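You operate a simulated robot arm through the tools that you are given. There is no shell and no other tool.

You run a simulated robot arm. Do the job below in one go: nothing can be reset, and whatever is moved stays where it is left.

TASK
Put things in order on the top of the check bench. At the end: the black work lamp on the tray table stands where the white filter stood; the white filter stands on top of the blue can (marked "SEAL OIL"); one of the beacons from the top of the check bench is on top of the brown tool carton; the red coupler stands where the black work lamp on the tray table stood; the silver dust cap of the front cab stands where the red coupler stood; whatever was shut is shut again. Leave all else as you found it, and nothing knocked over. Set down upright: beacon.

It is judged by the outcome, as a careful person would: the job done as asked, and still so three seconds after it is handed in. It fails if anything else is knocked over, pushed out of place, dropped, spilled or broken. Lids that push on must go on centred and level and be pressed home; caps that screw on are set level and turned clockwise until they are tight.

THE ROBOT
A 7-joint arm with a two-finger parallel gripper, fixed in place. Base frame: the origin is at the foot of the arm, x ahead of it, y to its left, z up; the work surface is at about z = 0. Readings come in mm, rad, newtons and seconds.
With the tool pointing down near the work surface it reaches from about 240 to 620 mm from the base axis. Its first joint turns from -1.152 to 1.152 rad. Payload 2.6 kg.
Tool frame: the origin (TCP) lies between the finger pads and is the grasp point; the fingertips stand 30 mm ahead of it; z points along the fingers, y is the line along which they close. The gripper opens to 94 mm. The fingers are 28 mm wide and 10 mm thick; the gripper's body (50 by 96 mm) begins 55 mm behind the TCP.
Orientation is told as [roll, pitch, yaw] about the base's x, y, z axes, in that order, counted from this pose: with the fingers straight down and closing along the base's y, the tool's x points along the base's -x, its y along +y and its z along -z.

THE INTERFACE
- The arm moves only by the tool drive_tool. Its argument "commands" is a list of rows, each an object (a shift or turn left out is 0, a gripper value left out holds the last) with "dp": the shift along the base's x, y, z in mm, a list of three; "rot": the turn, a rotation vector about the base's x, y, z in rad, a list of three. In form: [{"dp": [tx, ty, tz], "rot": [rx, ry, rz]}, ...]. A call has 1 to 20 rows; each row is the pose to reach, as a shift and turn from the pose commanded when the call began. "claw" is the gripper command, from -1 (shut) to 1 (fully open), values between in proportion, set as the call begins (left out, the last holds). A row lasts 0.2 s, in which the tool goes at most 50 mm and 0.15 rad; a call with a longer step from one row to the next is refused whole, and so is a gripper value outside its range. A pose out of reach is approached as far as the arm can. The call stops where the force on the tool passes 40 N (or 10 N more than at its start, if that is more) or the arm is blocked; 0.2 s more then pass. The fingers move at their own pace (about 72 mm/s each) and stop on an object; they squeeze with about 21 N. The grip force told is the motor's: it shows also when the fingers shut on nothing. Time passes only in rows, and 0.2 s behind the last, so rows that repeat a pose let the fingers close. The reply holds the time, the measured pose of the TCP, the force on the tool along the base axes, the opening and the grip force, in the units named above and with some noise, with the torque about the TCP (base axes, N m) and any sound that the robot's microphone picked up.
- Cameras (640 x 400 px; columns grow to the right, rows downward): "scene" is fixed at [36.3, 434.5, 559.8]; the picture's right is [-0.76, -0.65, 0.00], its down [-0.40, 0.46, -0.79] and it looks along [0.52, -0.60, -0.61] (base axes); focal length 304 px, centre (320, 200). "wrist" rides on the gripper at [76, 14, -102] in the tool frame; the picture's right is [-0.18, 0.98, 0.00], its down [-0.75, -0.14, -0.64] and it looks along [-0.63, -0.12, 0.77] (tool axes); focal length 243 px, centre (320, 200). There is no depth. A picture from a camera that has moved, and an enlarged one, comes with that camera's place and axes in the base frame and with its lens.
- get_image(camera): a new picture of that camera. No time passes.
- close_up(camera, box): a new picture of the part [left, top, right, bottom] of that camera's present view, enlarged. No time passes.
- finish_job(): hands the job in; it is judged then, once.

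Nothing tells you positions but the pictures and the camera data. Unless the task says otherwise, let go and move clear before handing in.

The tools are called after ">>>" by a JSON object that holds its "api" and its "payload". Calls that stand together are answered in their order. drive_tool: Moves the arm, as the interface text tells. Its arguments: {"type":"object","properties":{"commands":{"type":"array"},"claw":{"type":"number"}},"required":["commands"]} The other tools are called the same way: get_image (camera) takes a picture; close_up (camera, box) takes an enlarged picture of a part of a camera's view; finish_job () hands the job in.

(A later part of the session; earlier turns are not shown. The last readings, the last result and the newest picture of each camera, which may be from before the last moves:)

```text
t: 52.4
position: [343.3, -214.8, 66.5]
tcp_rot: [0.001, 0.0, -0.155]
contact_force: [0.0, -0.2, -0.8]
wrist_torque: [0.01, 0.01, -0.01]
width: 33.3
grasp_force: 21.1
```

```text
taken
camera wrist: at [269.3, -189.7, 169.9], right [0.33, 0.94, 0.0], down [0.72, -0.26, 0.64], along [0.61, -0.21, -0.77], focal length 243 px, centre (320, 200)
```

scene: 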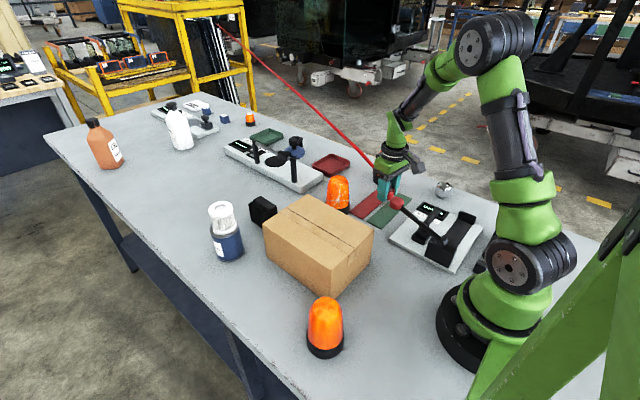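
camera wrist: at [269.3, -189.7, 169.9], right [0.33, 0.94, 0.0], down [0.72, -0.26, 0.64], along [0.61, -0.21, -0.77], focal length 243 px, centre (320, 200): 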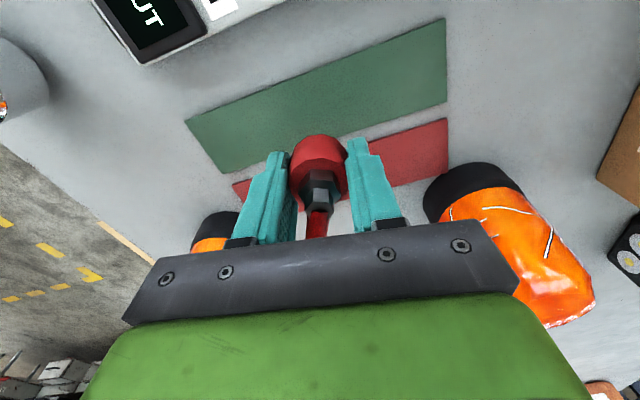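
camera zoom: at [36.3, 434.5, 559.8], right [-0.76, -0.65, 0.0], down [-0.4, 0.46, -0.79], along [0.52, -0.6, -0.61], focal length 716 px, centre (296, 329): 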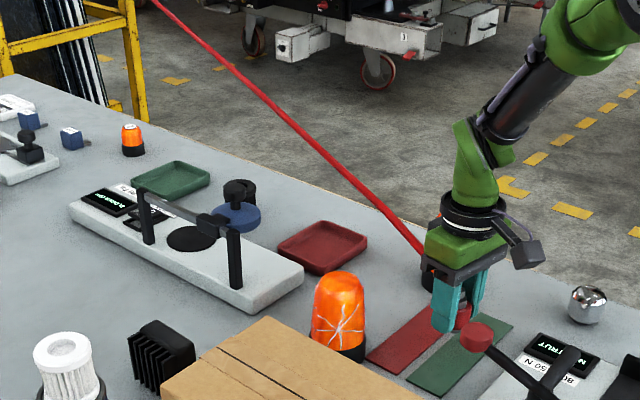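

>>> {"api": "drive_tool", "payload": {"commands": [{"dp": [-1, -1, -8]}, {"dp": [-1, -1, -15]}, {"dp": [-1, -1, -20]}, {"dp": [-1, -1, -22]}, {"dp": [-1, -1, -22]}]}}

>>> {"api": "drive_tool", "payload": {"commands": [{"dp": [0, 0, -1]}, {"dp": [0, 0, -2]}, {"dp": [0, 0, -2]}]}}

>>> {"api": "close_up", "payload": {"camera": "wrist", "box": [220, 60, 420, 240]}}

```text
t: 53.6
position: [339.8, -216.1, 44.1]
tcp_rot: [-0.002, 0.0, -0.156]
contact_force: [0.3, 0.1, -0.4]
wrist_torque: [-0.02, -0.01, 0.03]
width: 33.7
grasp_force: 21.5
```

```text
t: 54.4
position: [340.6, -215.2, 42.0]
tcp_rot: [-0.001, 0.0, -0.155]
contact_force: [0.2, -0.4, -1.6]
wrist_torque: [-0.02, 0.01, 0.0]
width: 33.5
grasp_force: 21.1
```

```text
2.22 times, centred on (320, 150) of wrist
camera zoom: at [267.8, -190.7, 145.5], right [0.33, 0.94, 0.0], down [0.72, -0.26, 0.64], along [0.61, -0.21, -0.77], focal length 539 px, centre (320, 311)
```

zoom: 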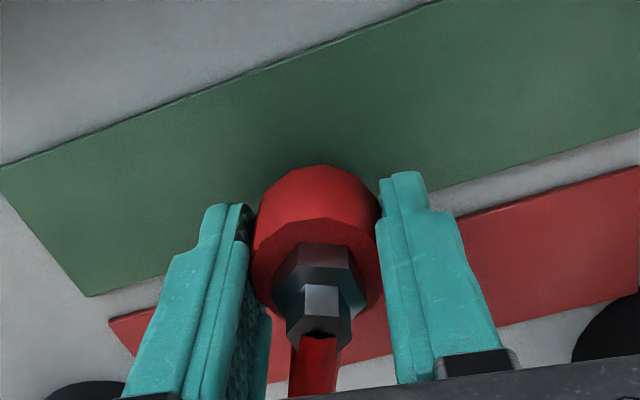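

>>> {"api": "drive_tool", "payload": {"commands": [{"dp": [1, 0, -0.5]}, {"dp": [1, 0, -1]}, {"dp": [1, 0, -1.5]}, {"dp": [1, 0, -2]}]}}

```text
t: 55.4
position: [342.8, -217.1, 40.5]
tcp_rot: [0.001, 0.001, -0.155]
contact_force: [0.5, 0.4, -0.5]
wrist_torque: [0.02, 0.0, -0.04]
width: 33.2
grasp_force: 20.6
```

>>> {"api": "drive_tool", "payload": {"commands": [{"dp": [0, 0, -0.5]}, {"dp": [0, 0, -1]}, {"dp": [0, 0, -1.5]}, {"dp": [0, 0, -2]}]}}

```text
t: 56.4
position: [342.9, -216.2, 39.2]
tcp_rot: [-0.001, -0.006, -0.153]
contact_force: [-1.5, 3.1, 19.2]
wrist_torque: [0.08, 0.0, 0.01]
width: 33.7
grasp_force: 21.2
```

Contact felt with the coupler base down. Easing off and releasing.

>>> {"api": "drive_tool", "payload": {"commands": [{"dp": [0, 0, 0.6]}, {"dp": [0, 0, 1.2]}, {"dp": [0, 0, 1.2]}]}}

>>> {"api": "drive_tool", "payload": {"commands": [{"dp": [0, 0, 0]}, {"dp": [0, 0, 0]}, {"dp": [0, 0, 0]}, {"dp": [0, 0, 0]}], "claw": 0.4}}

>>> {"api": "get_image", "payload": {"camera": "wrist"}}

>>> {"api": "close_up", "payload": {"camera": "scene", "box": [320, 110, 480, 230]}}

```text
t: 57.2
position: [340.0, -216.5, 39.7]
tcp_rot: [-0.001, 0.003, -0.155]
contact_force: [0.9, -1.4, 1.8]
wrist_torque: [-0.07, -0.01, -0.03]
width: 33.9
grasp_force: 21.3
```

```text
t: 58.2
position: [342.7, -216.9, 39.6]
tcp_rot: [0.001, 0.0, -0.154]
contact_force: [-0.2, -0.3, -0.7]
wrist_torque: [-0.05, 0.0, 0.0]
width: 65.9
grasp_force: 0.1
```

```text
taken
camera wrist: at [268.7, -191.0, 142.6], right [0.33, 0.94, 0.0], down [0.72, -0.26, 0.64], along [0.61, -0.21, -0.77], focal length 243 px, centre (320, 200)
```

wrist: 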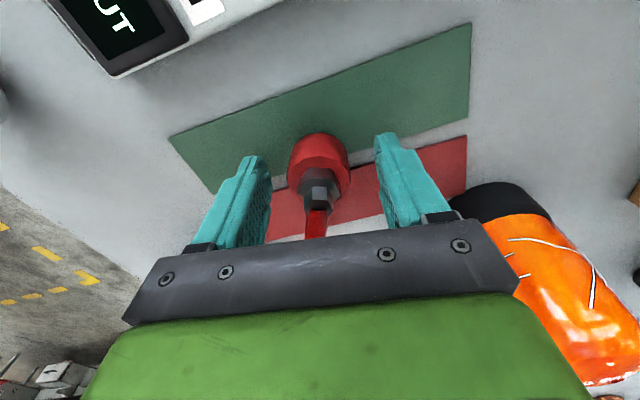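

```text
3.33 times, centred on (400, 170) of scene
camera zoom: at [36.3, 434.5, 559.8], right [-0.76, -0.65, 0.0], down [-0.4, 0.46, -0.79], along [0.52, -0.6, -0.61], focal length 1014 px, centre (53, 300)
```

zoom: 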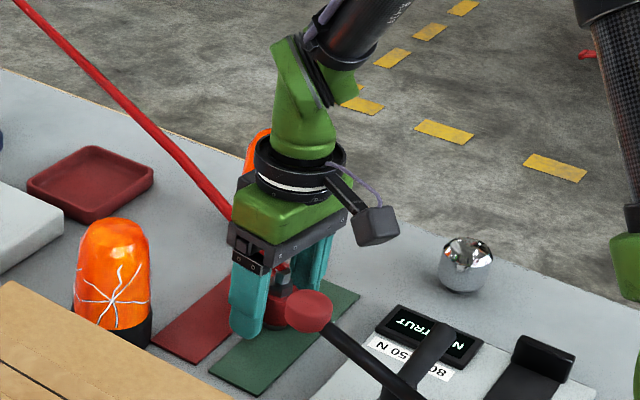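

>>> {"api": "drive_tool", "payload": {"commands": [{"dp": [0, 0, 8]}, {"dp": [0, 0, 20]}, {"dp": [0, 0, 40]}, {"dp": [0, 0, 70]}, {"dp": [0, 0, 110]}, {"dp": [0, 0, 150]}, {"dp": [0, 0, 160]}, {"dp": [0, 0, 160]}]}}

>>> {"api": "get_image", "payload": {"camera": "wrist"}}

>>> {"api": "get_image", "payload": {"camera": "scene"}}

>>> {"api": "close_up", "payload": {"camera": "scene", "box": [320, 110, 480, 230]}}

```text
t: 60.0
position: [340.5, -217.3, 199.4]
tcp_rot: [0.001, -0.001, -0.155]
contact_force: [0.0, 0.0, -1.1]
wrist_torque: [0.0, 0.03, -0.02]
width: 65.7
grasp_force: 0.1
```

```text
taken
camera wrist: at [267.9, -191.4, 302.2], right [0.33, 0.94, 0.0], down [0.72, -0.26, 0.64], along [0.61, -0.21, -0.77], focal length 243 px, centre (320, 200)
```

wrist: 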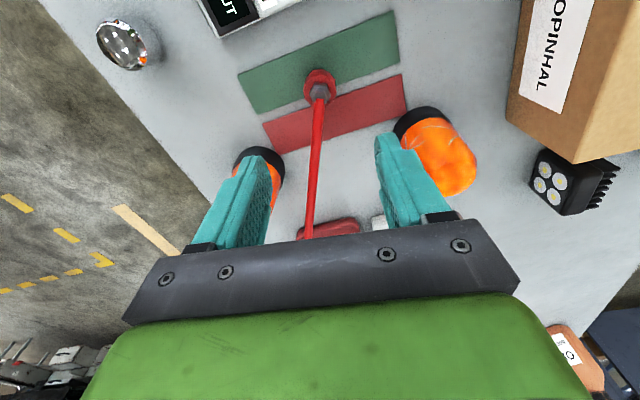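

```text
taken
```

scene: 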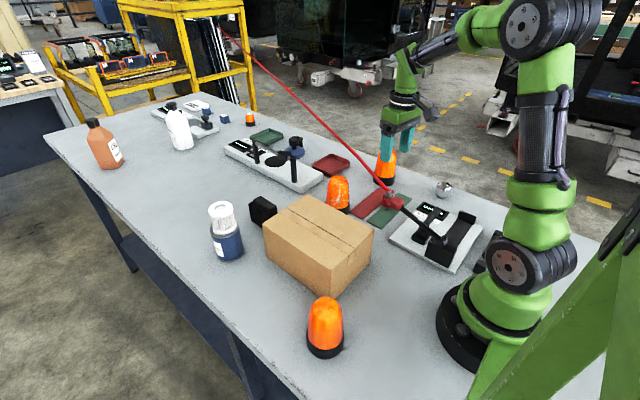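

```text
3.33 times, centred on (400, 170) of scene
camera zoom: at [36.3, 434.5, 559.8], right [-0.76, -0.65, 0.0], down [-0.4, 0.46, -0.79], along [0.52, -0.6, -0.61], focal length 1014 px, centre (53, 300)
```

zoom: 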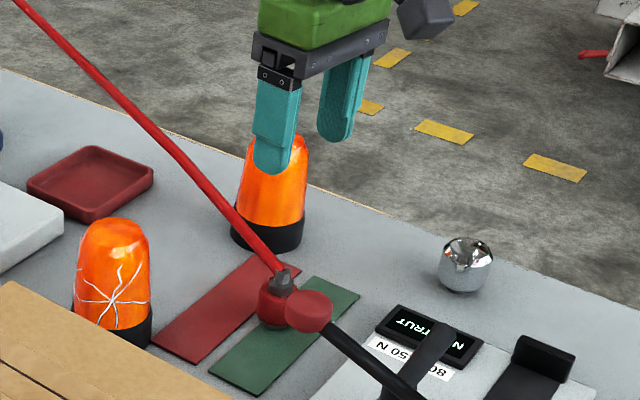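

Coupler stands upright on the lamp's old spot. Next is the silver cap; I'll move above it.

>>> {"api": "drive_tool", "payload": {"commands": [{"dp": [-20, -30, 0], "rot": [0, 0, 0.03]}, {"dp": [-40, -62, 0], "rot": [0, 0, 0.06]}, {"dp": [-60, -96, 0], "rot": [0, 0, 0.09]}, {"dp": [-80, -130, -10], "rot": [0, 0, 0.12]}, {"dp": [-98.5, -164, -25], "rot": [0, 0, 0.155]}, {"dp": [-98.5, -164, -40], "rot": [0, 0, 0.155]}, {"dp": [-98.5, -164, -40], "rot": [0, 0, 0.155]}], "claw": 0.8}}

>>> {"api": "get_image", "payload": {"camera": "wrist"}}

>>> {"api": "close_up", "payload": {"camera": "wrist", "box": [220, 40, 420, 200]}}

>>> {"api": "close_up", "payload": {"camera": "scene", "box": [360, 100, 540, 240]}}

```text
t: 61.6
position: [243.6, -381.8, 160.0]
tcp_rot: [0.0, 0.001, 0.001]
contact_force: [-0.6, 0.1, -0.8]
wrist_torque: [-0.01, 0.01, 0.0]
width: 84.7
grasp_force: 0.0
```

```text
taken
camera wrist: at [166.7, -367.7, 262.3], right [0.18, 0.98, 0.0], down [0.75, -0.14, 0.64], along [0.63, -0.12, -0.77], focal length 243 px, centre (320, 200)
```

wrist: 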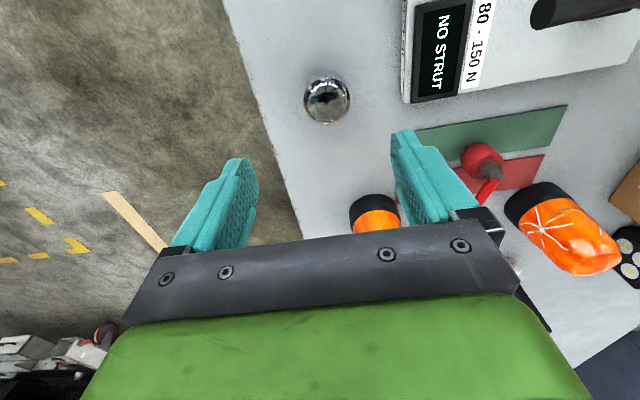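

```text
2.50 times, centred on (320, 120) of wrist
camera zoom: at [166.7, -367.7, 262.3], right [0.18, 0.98, 0.0], down [0.75, -0.14, 0.64], along [0.63, -0.12, -0.77], focal length 606 px, centre (320, 400)
```

zoom: 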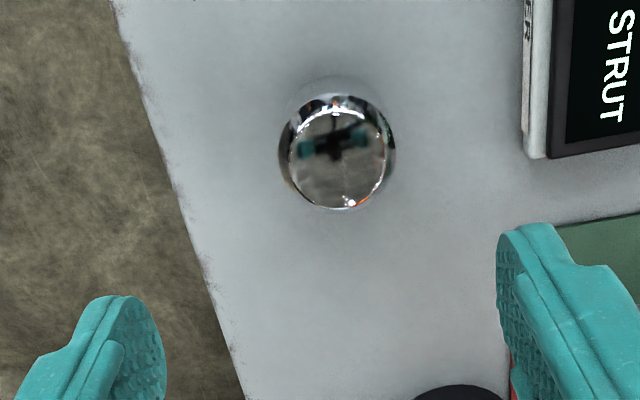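

```text
2.86 times, centred on (450, 170) of scene
camera zoom: at [36.3, 434.4, 559.8], right [-0.76, -0.65, 0.0], down [-0.4, 0.46, -0.79], along [0.52, -0.6, -0.61], focal length 869 px, centre (-51, 286)
```

zoom: 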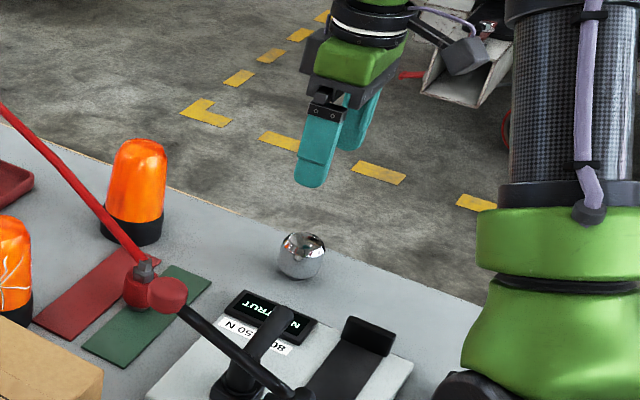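

>>> {"api": "drive_tool", "payload": {"commands": [{"dp": [-1.3, 7, -20]}, {"dp": [-1.3, 7, -45]}, {"dp": [-1.3, 7, -65]}, {"dp": [-1.3, 7, -65]}], "claw": 0.7}}

>>> {"api": "get_image", "payload": {"camera": "wrist"}}

>>> {"api": "close_up", "payload": {"camera": "wrist", "box": [240, 60, 400, 200]}}

```text
t: 62.6
position: [242.0, -374.4, 93.9]
tcp_rot: [-0.001, 0.0, 0.001]
contact_force: [0.1, 0.2, 0.0]
wrist_torque: [0.01, 0.01, 0.01]
width: 79.8
grasp_force: 0.1
```

```text
taken
camera wrist: at [164.9, -360.9, 197.2], right [0.18, 0.98, 0.0], down [0.75, -0.14, 0.64], along [0.63, -0.12, -0.77], focal length 243 px, centre (320, 200)
```

wrist: 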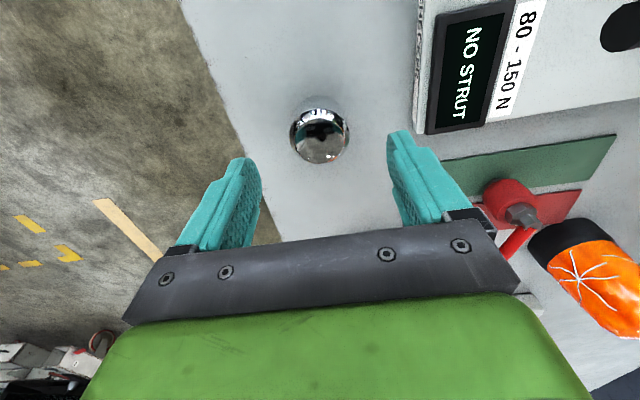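

```text
2.86 times, centred on (320, 130) of wrist
camera zoom: at [164.9, -360.9, 197.2], right [0.18, 0.98, 0.0], down [0.75, -0.14, 0.64], along [0.63, -0.12, -0.77], focal length 693 px, centre (320, 400)
```

zoom: 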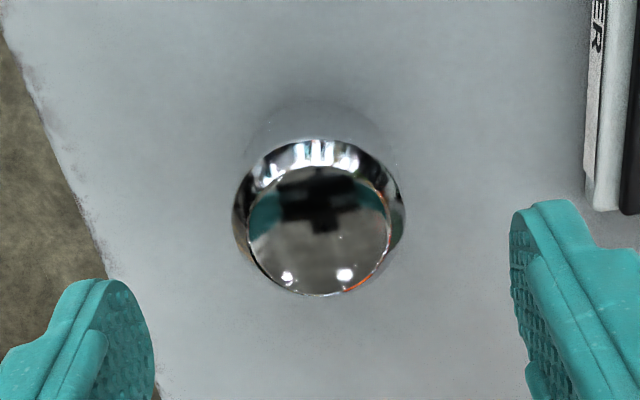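

Centred on the cap. Descending and closing.

>>> {"api": "drive_tool", "payload": {"commands": [{"dp": [1, 0, -20]}, {"dp": [1, 0, -40]}, {"dp": [1, 0, -54]}, {"dp": [1, 0, -59.5]}, {"dp": [1, 0, -59.5]}]}}

>>> {"api": "drive_tool", "payload": {"commands": [{"dp": [0, 0, 0]}, {"dp": [0, 0, 0]}, {"dp": [0, 0, 0]}, {"dp": [0, 0, 0]}, {"dp": [0, 0, 0]}], "claw": -1}}

>>> {"api": "get_image", "payload": {"camera": "wrist"}}

>>> {"api": "close_up", "payload": {"camera": "scene", "box": [380, 120, 500, 220]}}

```text
t: 63.8
position: [242.3, -374.8, 33.4]
tcp_rot: [-0.002, 0.0, 0.0]
contact_force: [-0.6, -0.3, 0.1]
wrist_torque: [0.04, 0.0, -0.01]
width: 79.6
grasp_force: 0.1
```

```text
t: 65.0
position: [243.2, -375.3, 34.2]
tcp_rot: [-0.001, 0.0, 0.001]
contact_force: [0.3, -0.7, 0.0]
wrist_torque: [-0.02, 0.02, 0.0]
width: 41.0
grasp_force: 21.0
```

```text
taken
camera wrist: at [166.4, -360.6, 137.5], right [0.18, 0.98, 0.0], down [0.75, -0.14, 0.64], along [0.63, -0.12, -0.77], focal length 243 px, centre (320, 200)
```

wrist: 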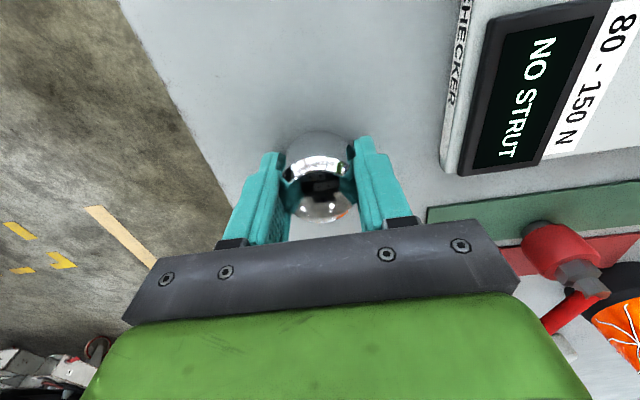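

```text
4.00 times, centred on (440, 170) of scene
camera zoom: at [36.3, 434.5, 559.8], right [-0.76, -0.65, 0.0], down [-0.4, 0.46, -0.79], along [0.52, -0.6, -0.61], focal length 1217 px, centre (-160, 320)
```

zoom: 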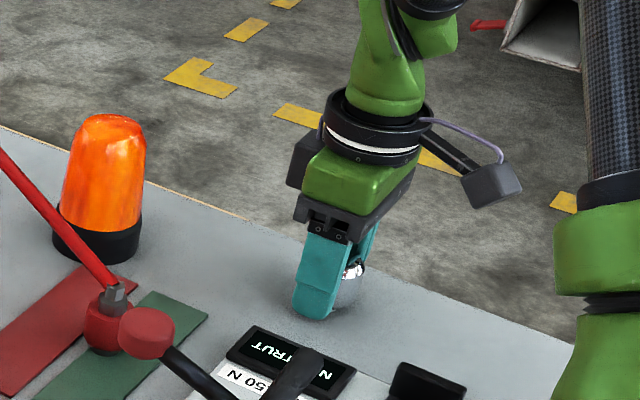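

Cap gripped. Lifting and carrying it high across to the coupler's old spot at (402, 223).

>>> {"api": "drive_tool", "payload": {"commands": [{"dp": [0, 0, 10]}, {"dp": [0, 0, 40]}, {"dp": [0, 0, 80]}, {"dp": [0, 0, 125]}, {"dp": [0, 0, 165]}, {"dp": [0, 0, 200]}, {"dp": [5, 30, 210]}, {"dp": [13, 72, 210]}, {"dp": [23, 115, 210]}, {"dp": [33, 158, 210]}, {"dp": [44, 201, 210]}, {"dp": [55, 244, 210]}, {"dp": [66, 287, 210]}, {"dp": [77, 330, 210]}, {"dp": [88, 373, 210]}, {"dp": [99, 416, 210]}, {"dp": [110, 459, 210]}, {"dp": [121, 502, 210]}, {"dp": [132, 545, 210]}, {"dp": [145, 575, 200]}]}}

>>> {"api": "get_image", "payload": {"camera": "scene"}}

```text
t: 69.2
position: [388.0, 200.1, 235.2]
tcp_rot: [-0.001, 0.0, -0.002]
contact_force: [0.1, -0.3, -1.2]
wrist_torque: [0.01, -0.01, 0.01]
width: 40.6
grasp_force: 20.7
```

```text
taken
```

scene: 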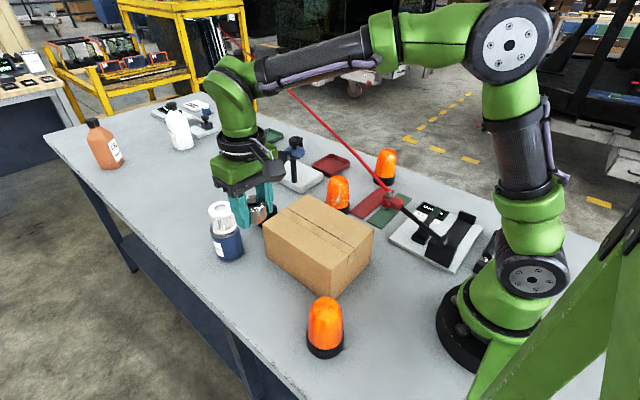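

>>> {"api": "drive_tool", "payload": {"commands": [{"dp": [14, 22.5, 0]}, {"dp": [14, 22.5, -35]}, {"dp": [14, 22.5, -75]}, {"dp": [14, 22.5, -115]}, {"dp": [14, 22.5, -150]}, {"dp": [14, 22.5, -175]}, {"dp": [14, 22.5, -192]}, {"dp": [14, 22.5, -192]}]}}

>>> {"api": "get_image", "payload": {"camera": "wrist"}}

>>> {"api": "close_up", "payload": {"camera": "scene", "box": [180, 180, 340, 310]}}

```text
t: 71.0
position: [403.2, 224.5, 41.5]
tcp_rot: [0.0, -0.001, 0.001]
contact_force: [-0.5, -0.7, -1.4]
wrist_torque: [0.0, -0.01, -0.03]
width: 40.6
grasp_force: 20.8
```

```text
taken
camera wrist: at [325.8, 238.3, 145.2], right [0.18, 0.98, 0.0], down [0.75, -0.14, 0.64], along [0.63, -0.12, -0.77], focal length 243 px, centre (320, 200)
```

wrist: 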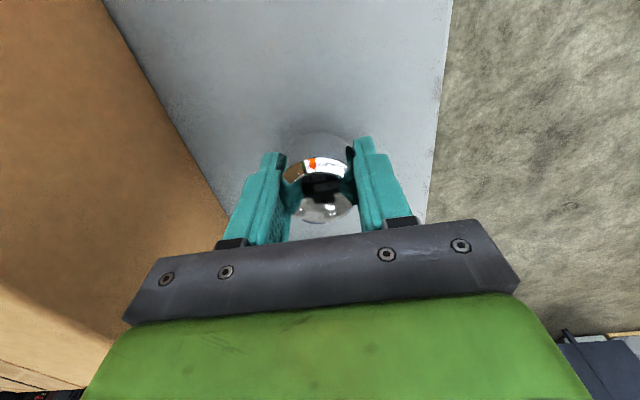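

```text
3.08 times, centred on (260, 245) of scene
camera zoom: at [36.3, 434.5, 559.8], right [-0.76, -0.65, 0.0], down [-0.4, 0.46, -0.79], along [0.52, -0.6, -0.61], focal length 936 px, centre (505, 62)
```

zoom: 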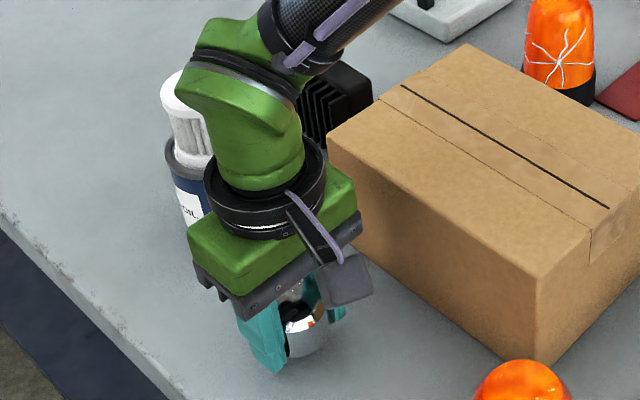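

>>> {"api": "drive_tool", "payload": {"commands": [{"dp": [-1, -1, -2]}, {"dp": [-1, -1, -4]}, {"dp": [-1, -1, -5.5]}, {"dp": [-1, -1, -6]}, {"dp": [-1, -1, -6]}]}}

>>> {"api": "drive_tool", "payload": {"commands": [{"dp": [0, 0, -0.5]}, {"dp": [0, 0, -1]}, {"dp": [0, 0, -1.5]}, {"dp": [0, 0, -1.5]}]}}

```text
t: 72.2
position: [400.5, 224.4, 36.4]
tcp_rot: [-0.001, 0.0, 0.0]
contact_force: [-0.1, 0.4, -0.6]
wrist_torque: [0.0, -0.01, 0.03]
width: 40.8
grasp_force: 20.9
```

```text
t: 73.2
position: [401.4, 222.8, 35.6]
tcp_rot: [0.0, 0.0, 0.001]
contact_force: [-0.7, 0.2, -0.6]
wrist_torque: [0.0, -0.02, 0.01]
width: 40.8
grasp_force: 20.9
```

>>> {"api": "drive_tool", "payload": {"commands": [{"dp": [0, 0, -0.5]}, {"dp": [0, 0, -1]}, {"dp": [0, 0, -1]}]}}

```text
t: 74.0
position: [400.7, 223.5, 34.8]
tcp_rot: [-0.001, -0.001, 0.0]
contact_force: [-0.2, -0.3, -1.1]
wrist_torque: [0.0, -0.02, 0.01]
width: 40.6
grasp_force: 20.8
```

>>> {"api": "drive_tool", "payload": {"commands": [{"dp": [0.5, 0, -0.5]}, {"dp": [0.5, 0, -1]}, {"dp": [0.5, 0, -1]}]}}

```text
t: 74.8
position: [403.0, 223.6, 34.5]
tcp_rot: [0.002, 0.0, -0.001]
contact_force: [-3.9, -0.7, 11.7]
wrist_torque: [-0.07, 0.07, -0.02]
width: 40.6
grasp_force: 21.3
```

Contact; easing off and releasing the cap.

>>> {"api": "drive_tool", "payload": {"commands": [{"dp": [0, 0, 0.4]}, {"dp": [0, 0, 0.6]}]}}

>>> {"api": "drive_tool", "payload": {"commands": [{"dp": [0, 0, 0]}, {"dp": [0, 0, 0]}, {"dp": [0, 0, 0]}, {"dp": [0, 0, 0]}], "claw": 0.5}}

>>> {"api": "get_image", "payload": {"camera": "wrist"}}

>>> {"api": "close_up", "payload": {"camera": "scene", "box": [180, 180, 340, 310]}}

```text
t: 75.4
position: [402.1, 223.8, 35.8]
tcp_rot: [0.002, -0.002, 0.001]
contact_force: [1.3, 3.4, 6.9]
wrist_torque: [0.1, -0.1, 0.01]
width: 40.2
grasp_force: 21.2
```

```text
t: 76.4
position: [402.1, 222.3, 33.0]
tcp_rot: [-0.001, 0.0, 0.001]
contact_force: [-0.2, -0.5, 0.7]
wrist_torque: [0.03, 0.01, -0.01]
width: 70.4
grasp_force: 0.1
```

```text
taken
camera wrist: at [325.3, 237.0, 137.0], right [0.18, 0.98, 0.0], down [0.75, -0.14, 0.64], along [0.63, -0.12, -0.77], focal length 243 px, centre (320, 200)
```

wrist: 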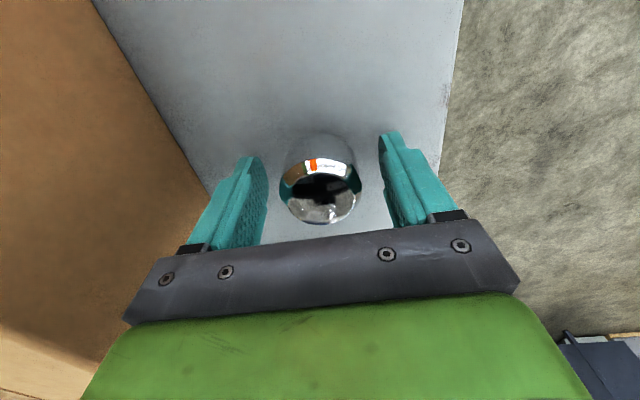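

```text
3.08 times, centred on (260, 245) of scene
camera zoom: at [36.3, 434.5, 559.8], right [-0.76, -0.65, 0.0], down [-0.4, 0.46, -0.79], along [0.52, -0.6, -0.61], focal length 936 px, centre (505, 62)
```

zoom: 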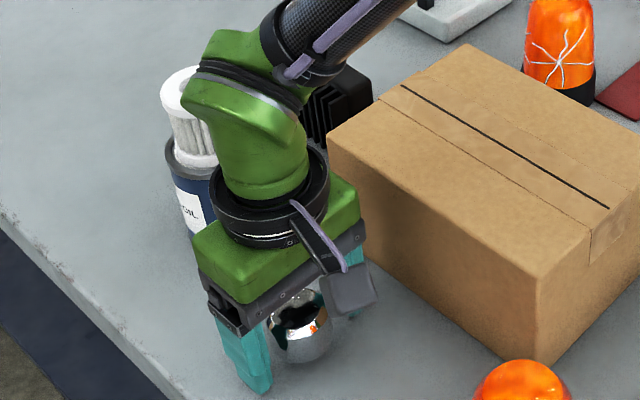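

Cap is standing. I'll rise and move over the beacon nearest the base to align on it.

>>> {"api": "drive_tool", "payload": {"commands": [{"dp": [0, 0, 10]}, {"dp": [0, 0, 30]}, {"dp": [0, 0, 65]}, {"dp": [0, 0, 105]}, {"dp": [0, 0, 150]}, {"dp": [0, 0, 195]}, {"dp": [-25, -1, 205]}, {"dp": [-60, -2, 205]}, {"dp": [-100, -4, 205]}, {"dp": [-140, -6, 205]}, {"dp": [-180, -8, 205]}, {"dp": [-180, -8, 205]}], "claw": 1}}

>>> {"api": "get_image", "payload": {"camera": "wrist"}}

>>> {"api": "get_image", "payload": {"camera": "scene"}}

>>> {"api": "close_up", "payload": {"camera": "wrist", "box": [220, 20, 420, 200]}}

```text
t: 79.0
position: [222.7, 213.1, 236.1]
tcp_rot: [0.0, 0.0, 0.0]
contact_force: [0.4, -0.4, -0.2]
wrist_torque: [0.01, -0.03, 0.0]
width: 94.3
grasp_force: 0.1
```

```text
taken
camera wrist: at [146.3, 227.6, 339.7], right [0.18, 0.98, 0.0], down [0.75, -0.14, 0.64], along [0.63, -0.12, -0.77], focal length 243 px, centre (320, 200)
```

wrist: 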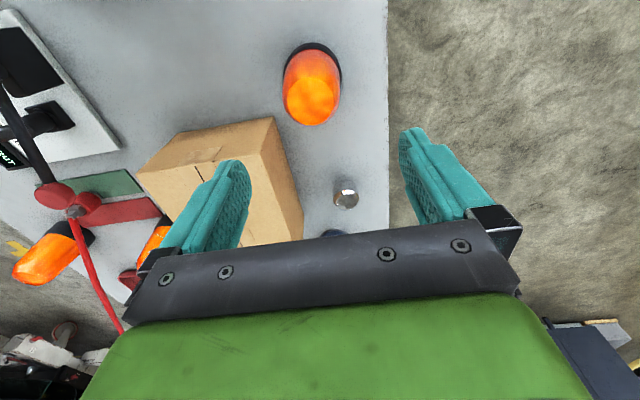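

```text
taken
```

scene: 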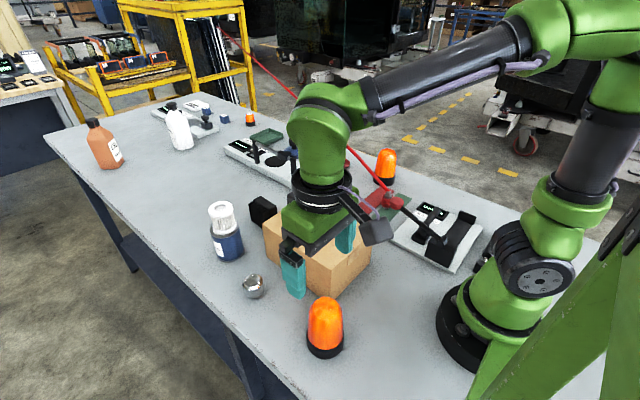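

```text
2.22 times, centred on (320, 110) of wrist
camera zoom: at [146.3, 227.6, 339.7], right [0.18, 0.98, 0.0], down [0.75, -0.14, 0.64], along [0.63, -0.12, -0.77], focal length 539 px, centre (320, 400)
```

zoom: 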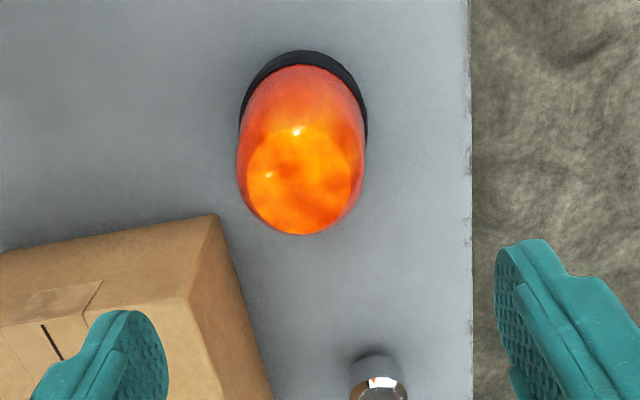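

The beacon's centre is at about (221, 205), height roughly 105–115. Centring and lowering to just above it to recheck.

>>> {"api": "drive_tool", "payload": {"commands": [{"dp": [-1.5, -8.4, -30]}, {"dp": [-1.5, -8.4, -60]}, {"dp": [-1.5, -8.4, -80]}, {"dp": [-1.5, -8.4, -80]}]}}

>>> {"api": "get_image", "payload": {"camera": "wrist"}}

>>> {"api": "close_up", "payload": {"camera": "wrist", "box": [220, 40, 420, 220]}}

>>> {"api": "close_up", "payload": {"camera": "scene", "box": [250, 200, 420, 370]}}

```text
t: 80.0
position: [221.4, 206.2, 156.4]
tcp_rot: [-0.001, 0.0, -0.001]
contact_force: [-0.7, -0.3, -0.1]
wrist_torque: [0.03, 0.02, 0.0]
width: 94.1
grasp_force: 0.0
```

```text
taken
camera wrist: at [144.1, 220.7, 259.6], right [0.18, 0.98, 0.0], down [0.75, -0.14, 0.64], along [0.63, -0.12, -0.77], focal length 243 px, centre (320, 200)
```

wrist: 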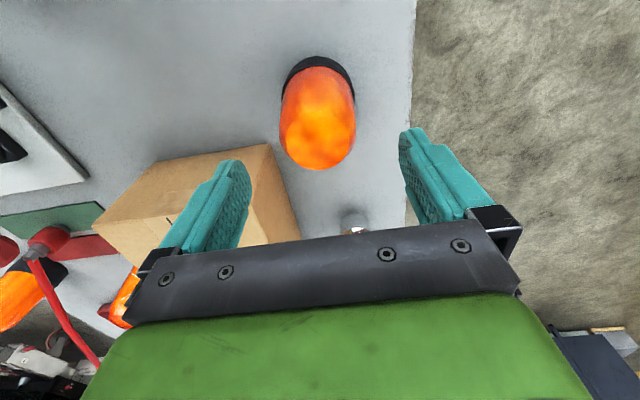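

```text
2.22 times, centred on (320, 130) of wrist
camera zoom: at [144.1, 220.7, 259.6], right [0.18, 0.98, 0.0], down [0.75, -0.14, 0.64], along [0.63, -0.12, -0.77], focal length 539 px, centre (320, 356)
```

zoom: 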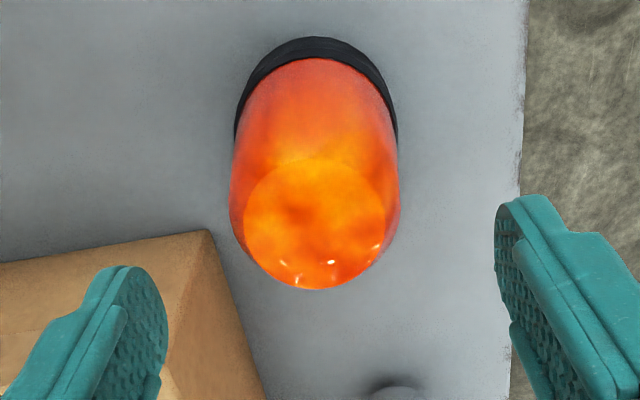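

```text
2.35 times, centred on (335, 285) of scene
camera zoom: at [36.3, 434.5, 559.8], right [-0.76, -0.65, 0.0], down [-0.4, 0.46, -0.79], along [0.52, -0.6, -0.61], focal length 716 px, centre (285, 0)
```

zoom: 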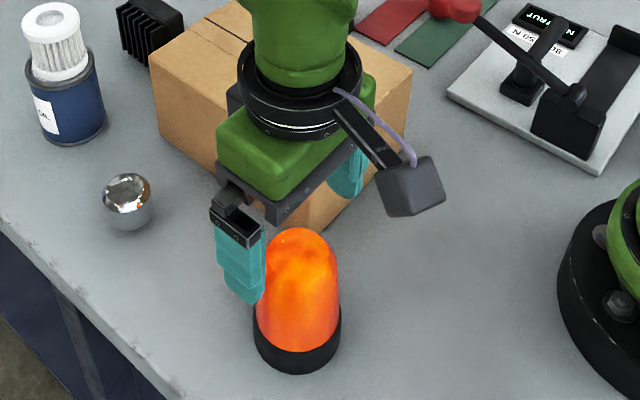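

>>> {"api": "drive_tool", "payload": {"commands": [{"dp": [1.2, -2, -10]}, {"dp": [1.2, -2, -30]}, {"dp": [1.2, -2, -50]}, {"dp": [1.2, -2, -70]}, {"dp": [1.2, -2, -86]}, {"dp": [1.2, -2, -95]}, {"dp": [1.2, -2, -95]}]}}

>>> {"api": "get_image", "payload": {"camera": "wrist"}}

>>> {"api": "close_up", "payload": {"camera": "scene", "box": [250, 220, 400, 370]}}

```text
t: 81.6
position: [221.2, 205.5, 63.8]
tcp_rot: [-0.001, 0.001, 0.0]
contact_force: [0.4, 0.7, -0.6]
wrist_torque: [0.03, -0.01, 0.03]
width: 93.9
grasp_force: 0.2
```

```text
taken
camera wrist: at [144.5, 219.1, 166.1], right [0.18, 0.98, 0.0], down [0.75, -0.14, 0.64], along [0.63, -0.12, -0.77], focal length 243 px, centre (320, 200)
```

wrist: 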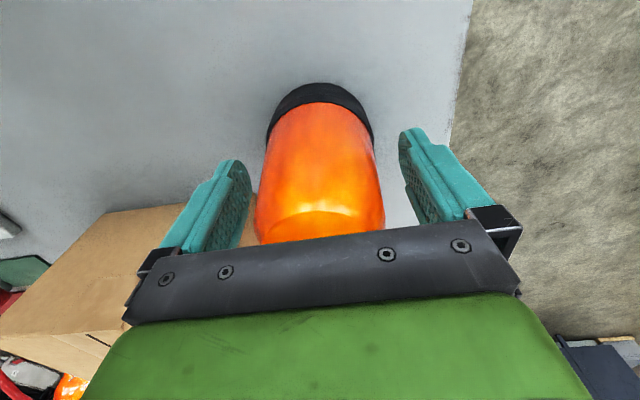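

```text
2.67 times, centred on (325, 295) of scene
camera zoom: at [36.3, 434.5, 559.8], right [-0.76, -0.65, 0.0], down [-0.4, 0.46, -0.79], along [0.52, -0.6, -0.61], focal length 811 px, centre (307, -53)
```

zoom: 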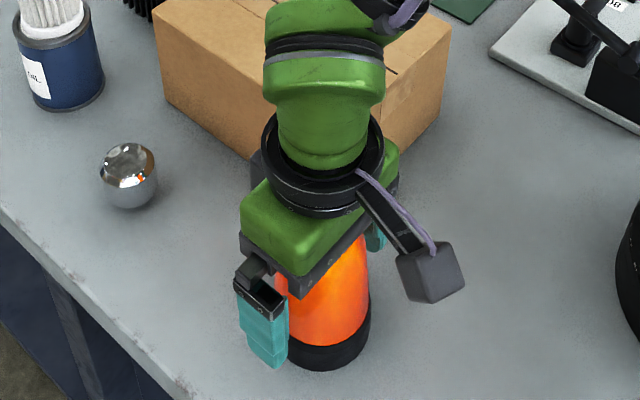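

>>> {"api": "drive_tool", "payload": {"commands": [{"dp": [0, -0.5, -2]}, {"dp": [0, -0.5, -4]}, {"dp": [0, -0.5, -4]}]}}

>>> {"api": "drive_tool", "payload": {"commands": [{"dp": [0, 0, 0]}, {"dp": [0, 0, 0]}, {"dp": [0, 0, 0]}, {"dp": [0, 0, 0]}], "claw": -1}}

>>> {"api": "get_image", "payload": {"camera": "wrist"}}

>>> {"api": "close_up", "payload": {"camera": "scene", "box": [250, 220, 400, 370]}}

```text
t: 82.4
position: [220.6, 203.5, 59.3]
tcp_rot: [0.001, 0.0, -0.001]
contact_force: [0.0, -0.4, -0.1]
wrist_torque: [0.01, -0.02, 0.01]
width: 93.7
grasp_force: 0.0
```

```text
t: 83.4
position: [220.2, 204.7, 59.9]
tcp_rot: [-0.001, 0.0, -0.001]
contact_force: [0.6, 0.6, 0.2]
wrist_torque: [0.0, 0.01, 0.01]
width: 68.4
grasp_force: 21.1
```

```text
taken
camera wrist: at [144.6, 218.6, 162.7], right [0.18, 0.98, 0.0], down [0.75, -0.14, 0.64], along [0.63, -0.12, -0.77], focal length 243 px, centre (320, 200)
```

wrist: 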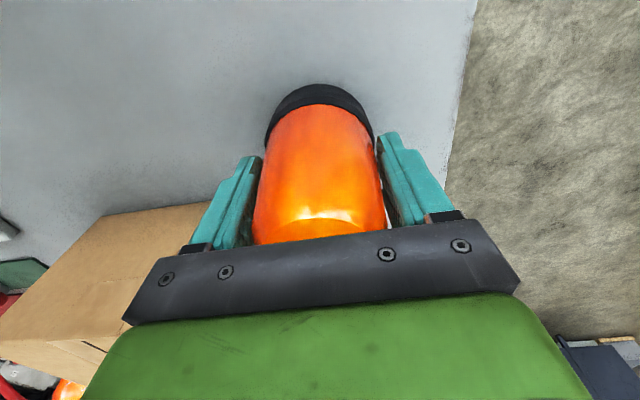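

```text
2.67 times, centred on (325, 295) of scene
camera zoom: at [36.3, 434.5, 559.8], right [-0.76, -0.65, 0.0], down [-0.4, 0.46, -0.79], along [0.52, -0.6, -0.61], focal length 811 px, centre (307, -53)
```

zoom: 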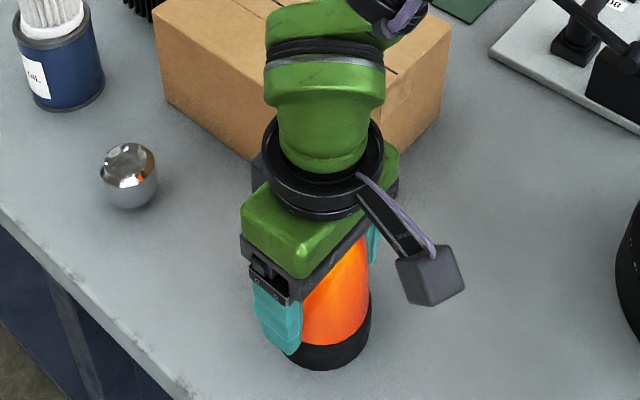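

Beacon gripped (68 mm). Lifting a bit to test the hold.

>>> {"api": "drive_tool", "payload": {"commands": [{"dp": [0, 0, 5]}, {"dp": [0, 0, 15]}, {"dp": [0, 0, 30]}, {"dp": [0, 0, 30]}]}}

>>> {"api": "get_image", "payload": {"camera": "wrist"}}

>>> {"api": "close_up", "payload": {"camera": "scene", "box": [250, 220, 400, 370]}}

```text
t: 84.4
position: [220.5, 204.7, 89.1]
tcp_rot: [0.002, -0.001, 0.0]
contact_force: [0.0, -0.1, -2.7]
wrist_torque: [-0.03, 0.03, -0.04]
width: 68.3
grasp_force: 20.8
```

```text
taken
camera wrist: at [144.4, 218.1, 193.4], right [0.18, 0.98, 0.0], down [0.75, -0.14, 0.64], along [0.63, -0.12, -0.77], focal length 243 px, centre (320, 200)
```

wrist: 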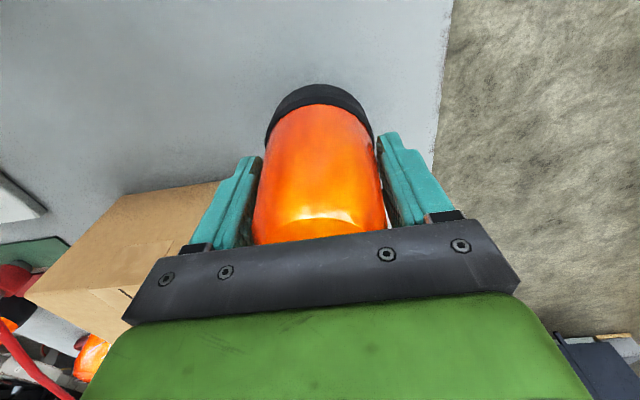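

```text
2.67 times, centred on (325, 295) of scene
camera zoom: at [36.3, 434.5, 559.8], right [-0.76, -0.65, 0.0], down [-0.4, 0.46, -0.79], along [0.52, -0.6, -0.61], focal length 811 px, centre (307, -53)
```

zoom: 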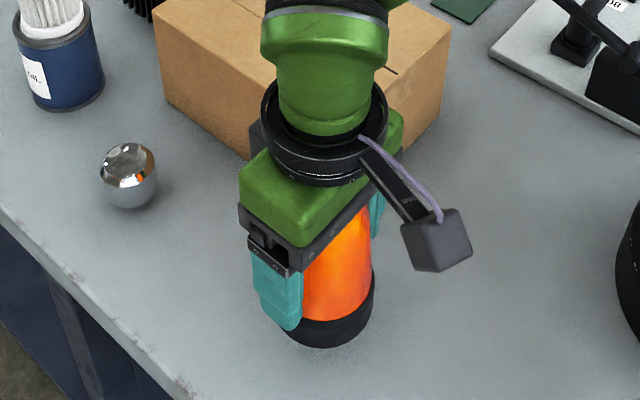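

Holding firmly. Lifting high, then over to the carton's centre at (357, 68).

>>> {"api": "drive_tool", "payload": {"commands": [{"dp": [0, 0, 30]}, {"dp": [0, 0, 70]}, {"dp": [0, 0, 110]}, {"dp": [0, 0, 135]}, {"dp": [20, -20, 140]}, {"dp": [48, -48, 140]}, {"dp": [76, -76, 140]}, {"dp": [104, -104, 140]}, {"dp": [127, -127, 140]}, {"dp": [137, -137, 140]}, {"dp": [137, -137, 130]}, {"dp": [137, -137, 115]}, {"dp": [137, -137, 105]}, {"dp": [137, -137, 105]}]}}

>>> {"api": "get_image", "payload": {"camera": "wrist"}}

>>> {"api": "get_image", "payload": {"camera": "scene"}}

>>> {"api": "close_up", "payload": {"camera": "scene", "box": [230, 120, 410, 300]}}

```text
t: 87.4
position: [358.5, 67.3, 194.8]
tcp_rot: [0.001, -0.001, -0.002]
contact_force: [-0.2, 0.4, -1.2]
wrist_torque: [0.0, 0.03, 0.0]
width: 68.2
grasp_force: 21.6
```

```text
taken
camera wrist: at [281.9, 81.7, 297.8], right [0.18, 0.98, 0.0], down [0.75, -0.14, 0.64], along [0.63, -0.12, -0.77], focal length 243 px, centre (320, 200)
```

wrist: 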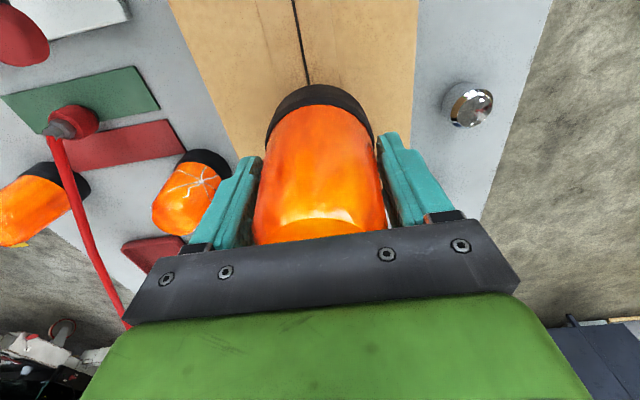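

```text
taken
```

scene: 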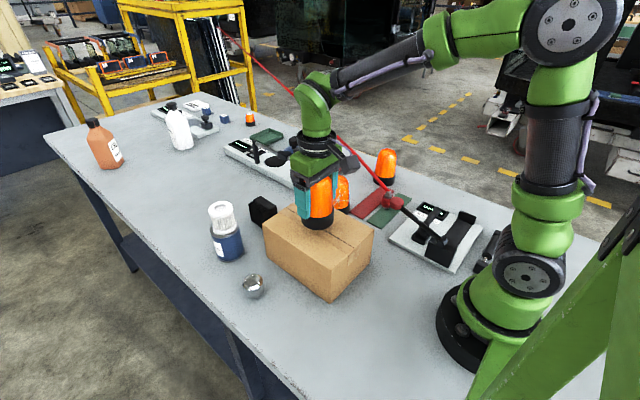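

```text
2.22 times, centred on (320, 210) of scene
camera zoom: at [36.3, 434.5, 559.8], right [-0.76, -0.65, 0.0], down [-0.4, 0.46, -0.79], along [0.52, -0.6, -0.61], focal length 676 px, centre (320, 178)
```

zoom: 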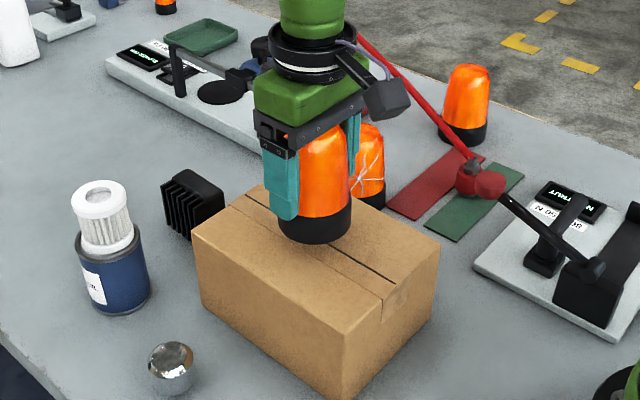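

Over the carton's middle. Lowering in steps until the base just touches.

>>> {"api": "drive_tool", "payload": {"commands": [{"dp": [0, 0, -6]}, {"dp": [0, 0, -12]}, {"dp": [0, 0, -17]}, {"dp": [0, 0, -19]}, {"dp": [0, 0, -19]}]}}

>>> {"api": "drive_tool", "payload": {"commands": [{"dp": [0, 0, -0.7]}, {"dp": [0, 0, -1.4]}, {"dp": [0, 0, -2]}, {"dp": [0, 0, -2]}]}}

>>> {"api": "close_up", "payload": {"camera": "scene", "box": [250, 150, 390, 290]}}

```text
t: 88.6
position: [358.6, 68.2, 176.3]
tcp_rot: [-0.001, -0.001, -0.001]
contact_force: [-0.5, 0.0, -2.7]
wrist_torque: [-0.02, -0.02, 0.01]
width: 68.5
grasp_force: 21.3
```

```text
t: 89.6
position: [357.7, 67.5, 173.3]
tcp_rot: [0.001, -0.001, 0.0]
contact_force: [0.9, 0.6, -1.5]
wrist_torque: [-0.01, 0.03, -0.02]
width: 68.2
grasp_force: 20.7
```

```text
2.86 times, centred on (320, 220) of scene
camera zoom: at [36.3, 434.5, 559.8], right [-0.76, -0.65, 0.0], down [-0.4, 0.46, -0.79], along [0.52, -0.6, -0.61], focal length 869 px, centre (320, 143)
```

zoom: 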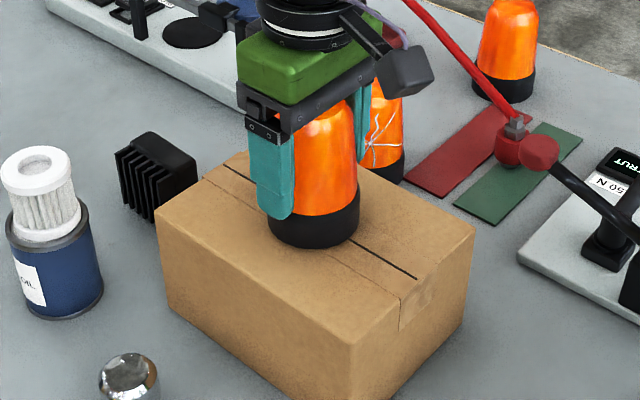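

>>> {"api": "drive_tool", "payload": {"commands": [{"dp": [0, 0, -0.5]}, {"dp": [0, 0, -1]}, {"dp": [0, 0, -1.5]}, {"dp": [0, 0, -1.5]}]}}

```text
t: 90.6
position: [357.9, 67.1, 172.7]
tcp_rot: [0.002, 0.0, -0.001]
contact_force: [-0.5, 0.5, -2.7]
wrist_torque: [0.02, 0.0, 0.01]
width: 68.4
grasp_force: 20.9
```

>>> {"api": "drive_tool", "payload": {"commands": [{"dp": [0, 0, -0.5]}, {"dp": [0, 0, -1]}, {"dp": [0, 0, -1.5]}, {"dp": [0, 0, -1.5]}]}}

```text
t: 91.6
position: [358.2, 66.7, 171.9]
tcp_rot: [-0.001, 0.0, -0.001]
contact_force: [-0.7, 0.5, -1.5]
wrist_torque: [0.0, 0.02, -0.02]
width: 68.2
grasp_force: 21.1
```

>>> {"api": "drive_tool", "payload": {"commands": [{"dp": [0, 0, -0.5]}, {"dp": [0, 0, -1]}, {"dp": [0, 0, -1]}]}}

```text
t: 92.4
position: [358.2, 67.2, 170.5]
tcp_rot: [-0.001, 0.0, -0.001]
contact_force: [-0.7, 0.7, -2.7]
wrist_torque: [0.01, 0.0, 0.03]
width: 68.4
grasp_force: 20.8
```

>>> {"api": "drive_tool", "payload": {"commands": [{"dp": [0, 0, -0.5]}, {"dp": [0, 0, -1]}, {"dp": [0, 0, -1]}]}}

>>> {"api": "close_up", "payload": {"camera": "scene", "box": [290, 180, 350, 240]}}

```text
t: 93.2
position: [358.2, 66.7, 169.8]
tcp_rot: [0.0, -0.002, 0.002]
contact_force: [-3.3, 1.2, 12.6]
wrist_torque: [0.01, 0.4, -0.06]
width: 68.5
grasp_force: 20.8
```

```text
6.67 times, centred on (320, 210) of scene
camera zoom: at [36.2, 434.5, 559.8], right [-0.76, -0.65, 0.0], down [-0.4, 0.46, -0.79], along [0.52, -0.6, -0.61], focal length 2028 px, centre (320, 133)
```

zoom: 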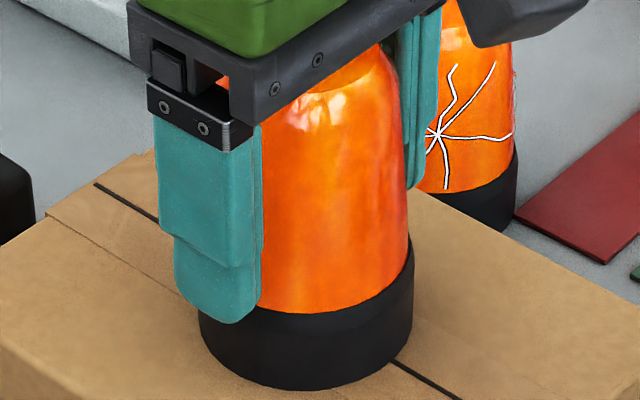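

Touching the carton top. Easing off and releasing.

>>> {"api": "drive_tool", "payload": {"commands": [{"dp": [0, 0, 0.4]}, {"dp": [0, 0, 0.7]}, {"dp": [0, 0, 0.7]}]}}

>>> {"api": "drive_tool", "payload": {"commands": [{"dp": [0, 0, 0]}, {"dp": [0, 0, 0]}, {"dp": [0, 0, 0]}, {"dp": [0, 0, 0]}], "claw": 1}}

>>> {"api": "get_image", "payload": {"camera": "wrist"}}

>>> {"api": "close_up", "payload": {"camera": "scene", "box": [270, 160, 370, 260]}}

```text
t: 94.0
position: [357.6, 67.6, 170.2]
tcp_rot: [-0.001, -0.002, 0.001]
contact_force: [-1.9, 0.5, 12.6]
wrist_torque: [0.14, 0.05, 0.0]
width: 68.2
grasp_force: 20.8
```

```text
t: 95.0
position: [357.9, 66.5, 169.7]
tcp_rot: [0.0, 0.0, 0.0]
contact_force: [-0.4, 0.8, -0.8]
wrist_torque: [0.0, 0.0, -0.02]
width: 93.9
grasp_force: 0.0
```

```text
taken
camera wrist: at [281.5, 80.9, 272.7], right [0.18, 0.98, 0.0], down [0.75, -0.14, 0.64], along [0.63, -0.12, -0.77], focal length 243 px, centre (320, 200)
```

wrist: 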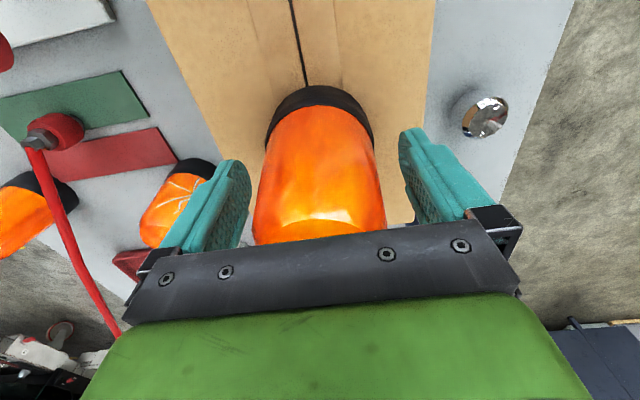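

```text
4.00 times, centred on (320, 210) of scene
camera zoom: at [36.3, 434.5, 559.8], right [-0.76, -0.65, 0.0], down [-0.4, 0.46, -0.79], along [0.52, -0.6, -0.61], focal length 1217 px, centre (320, 160)
```

zoom: 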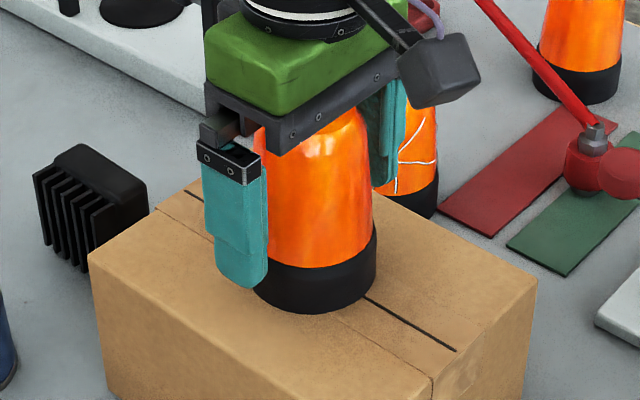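

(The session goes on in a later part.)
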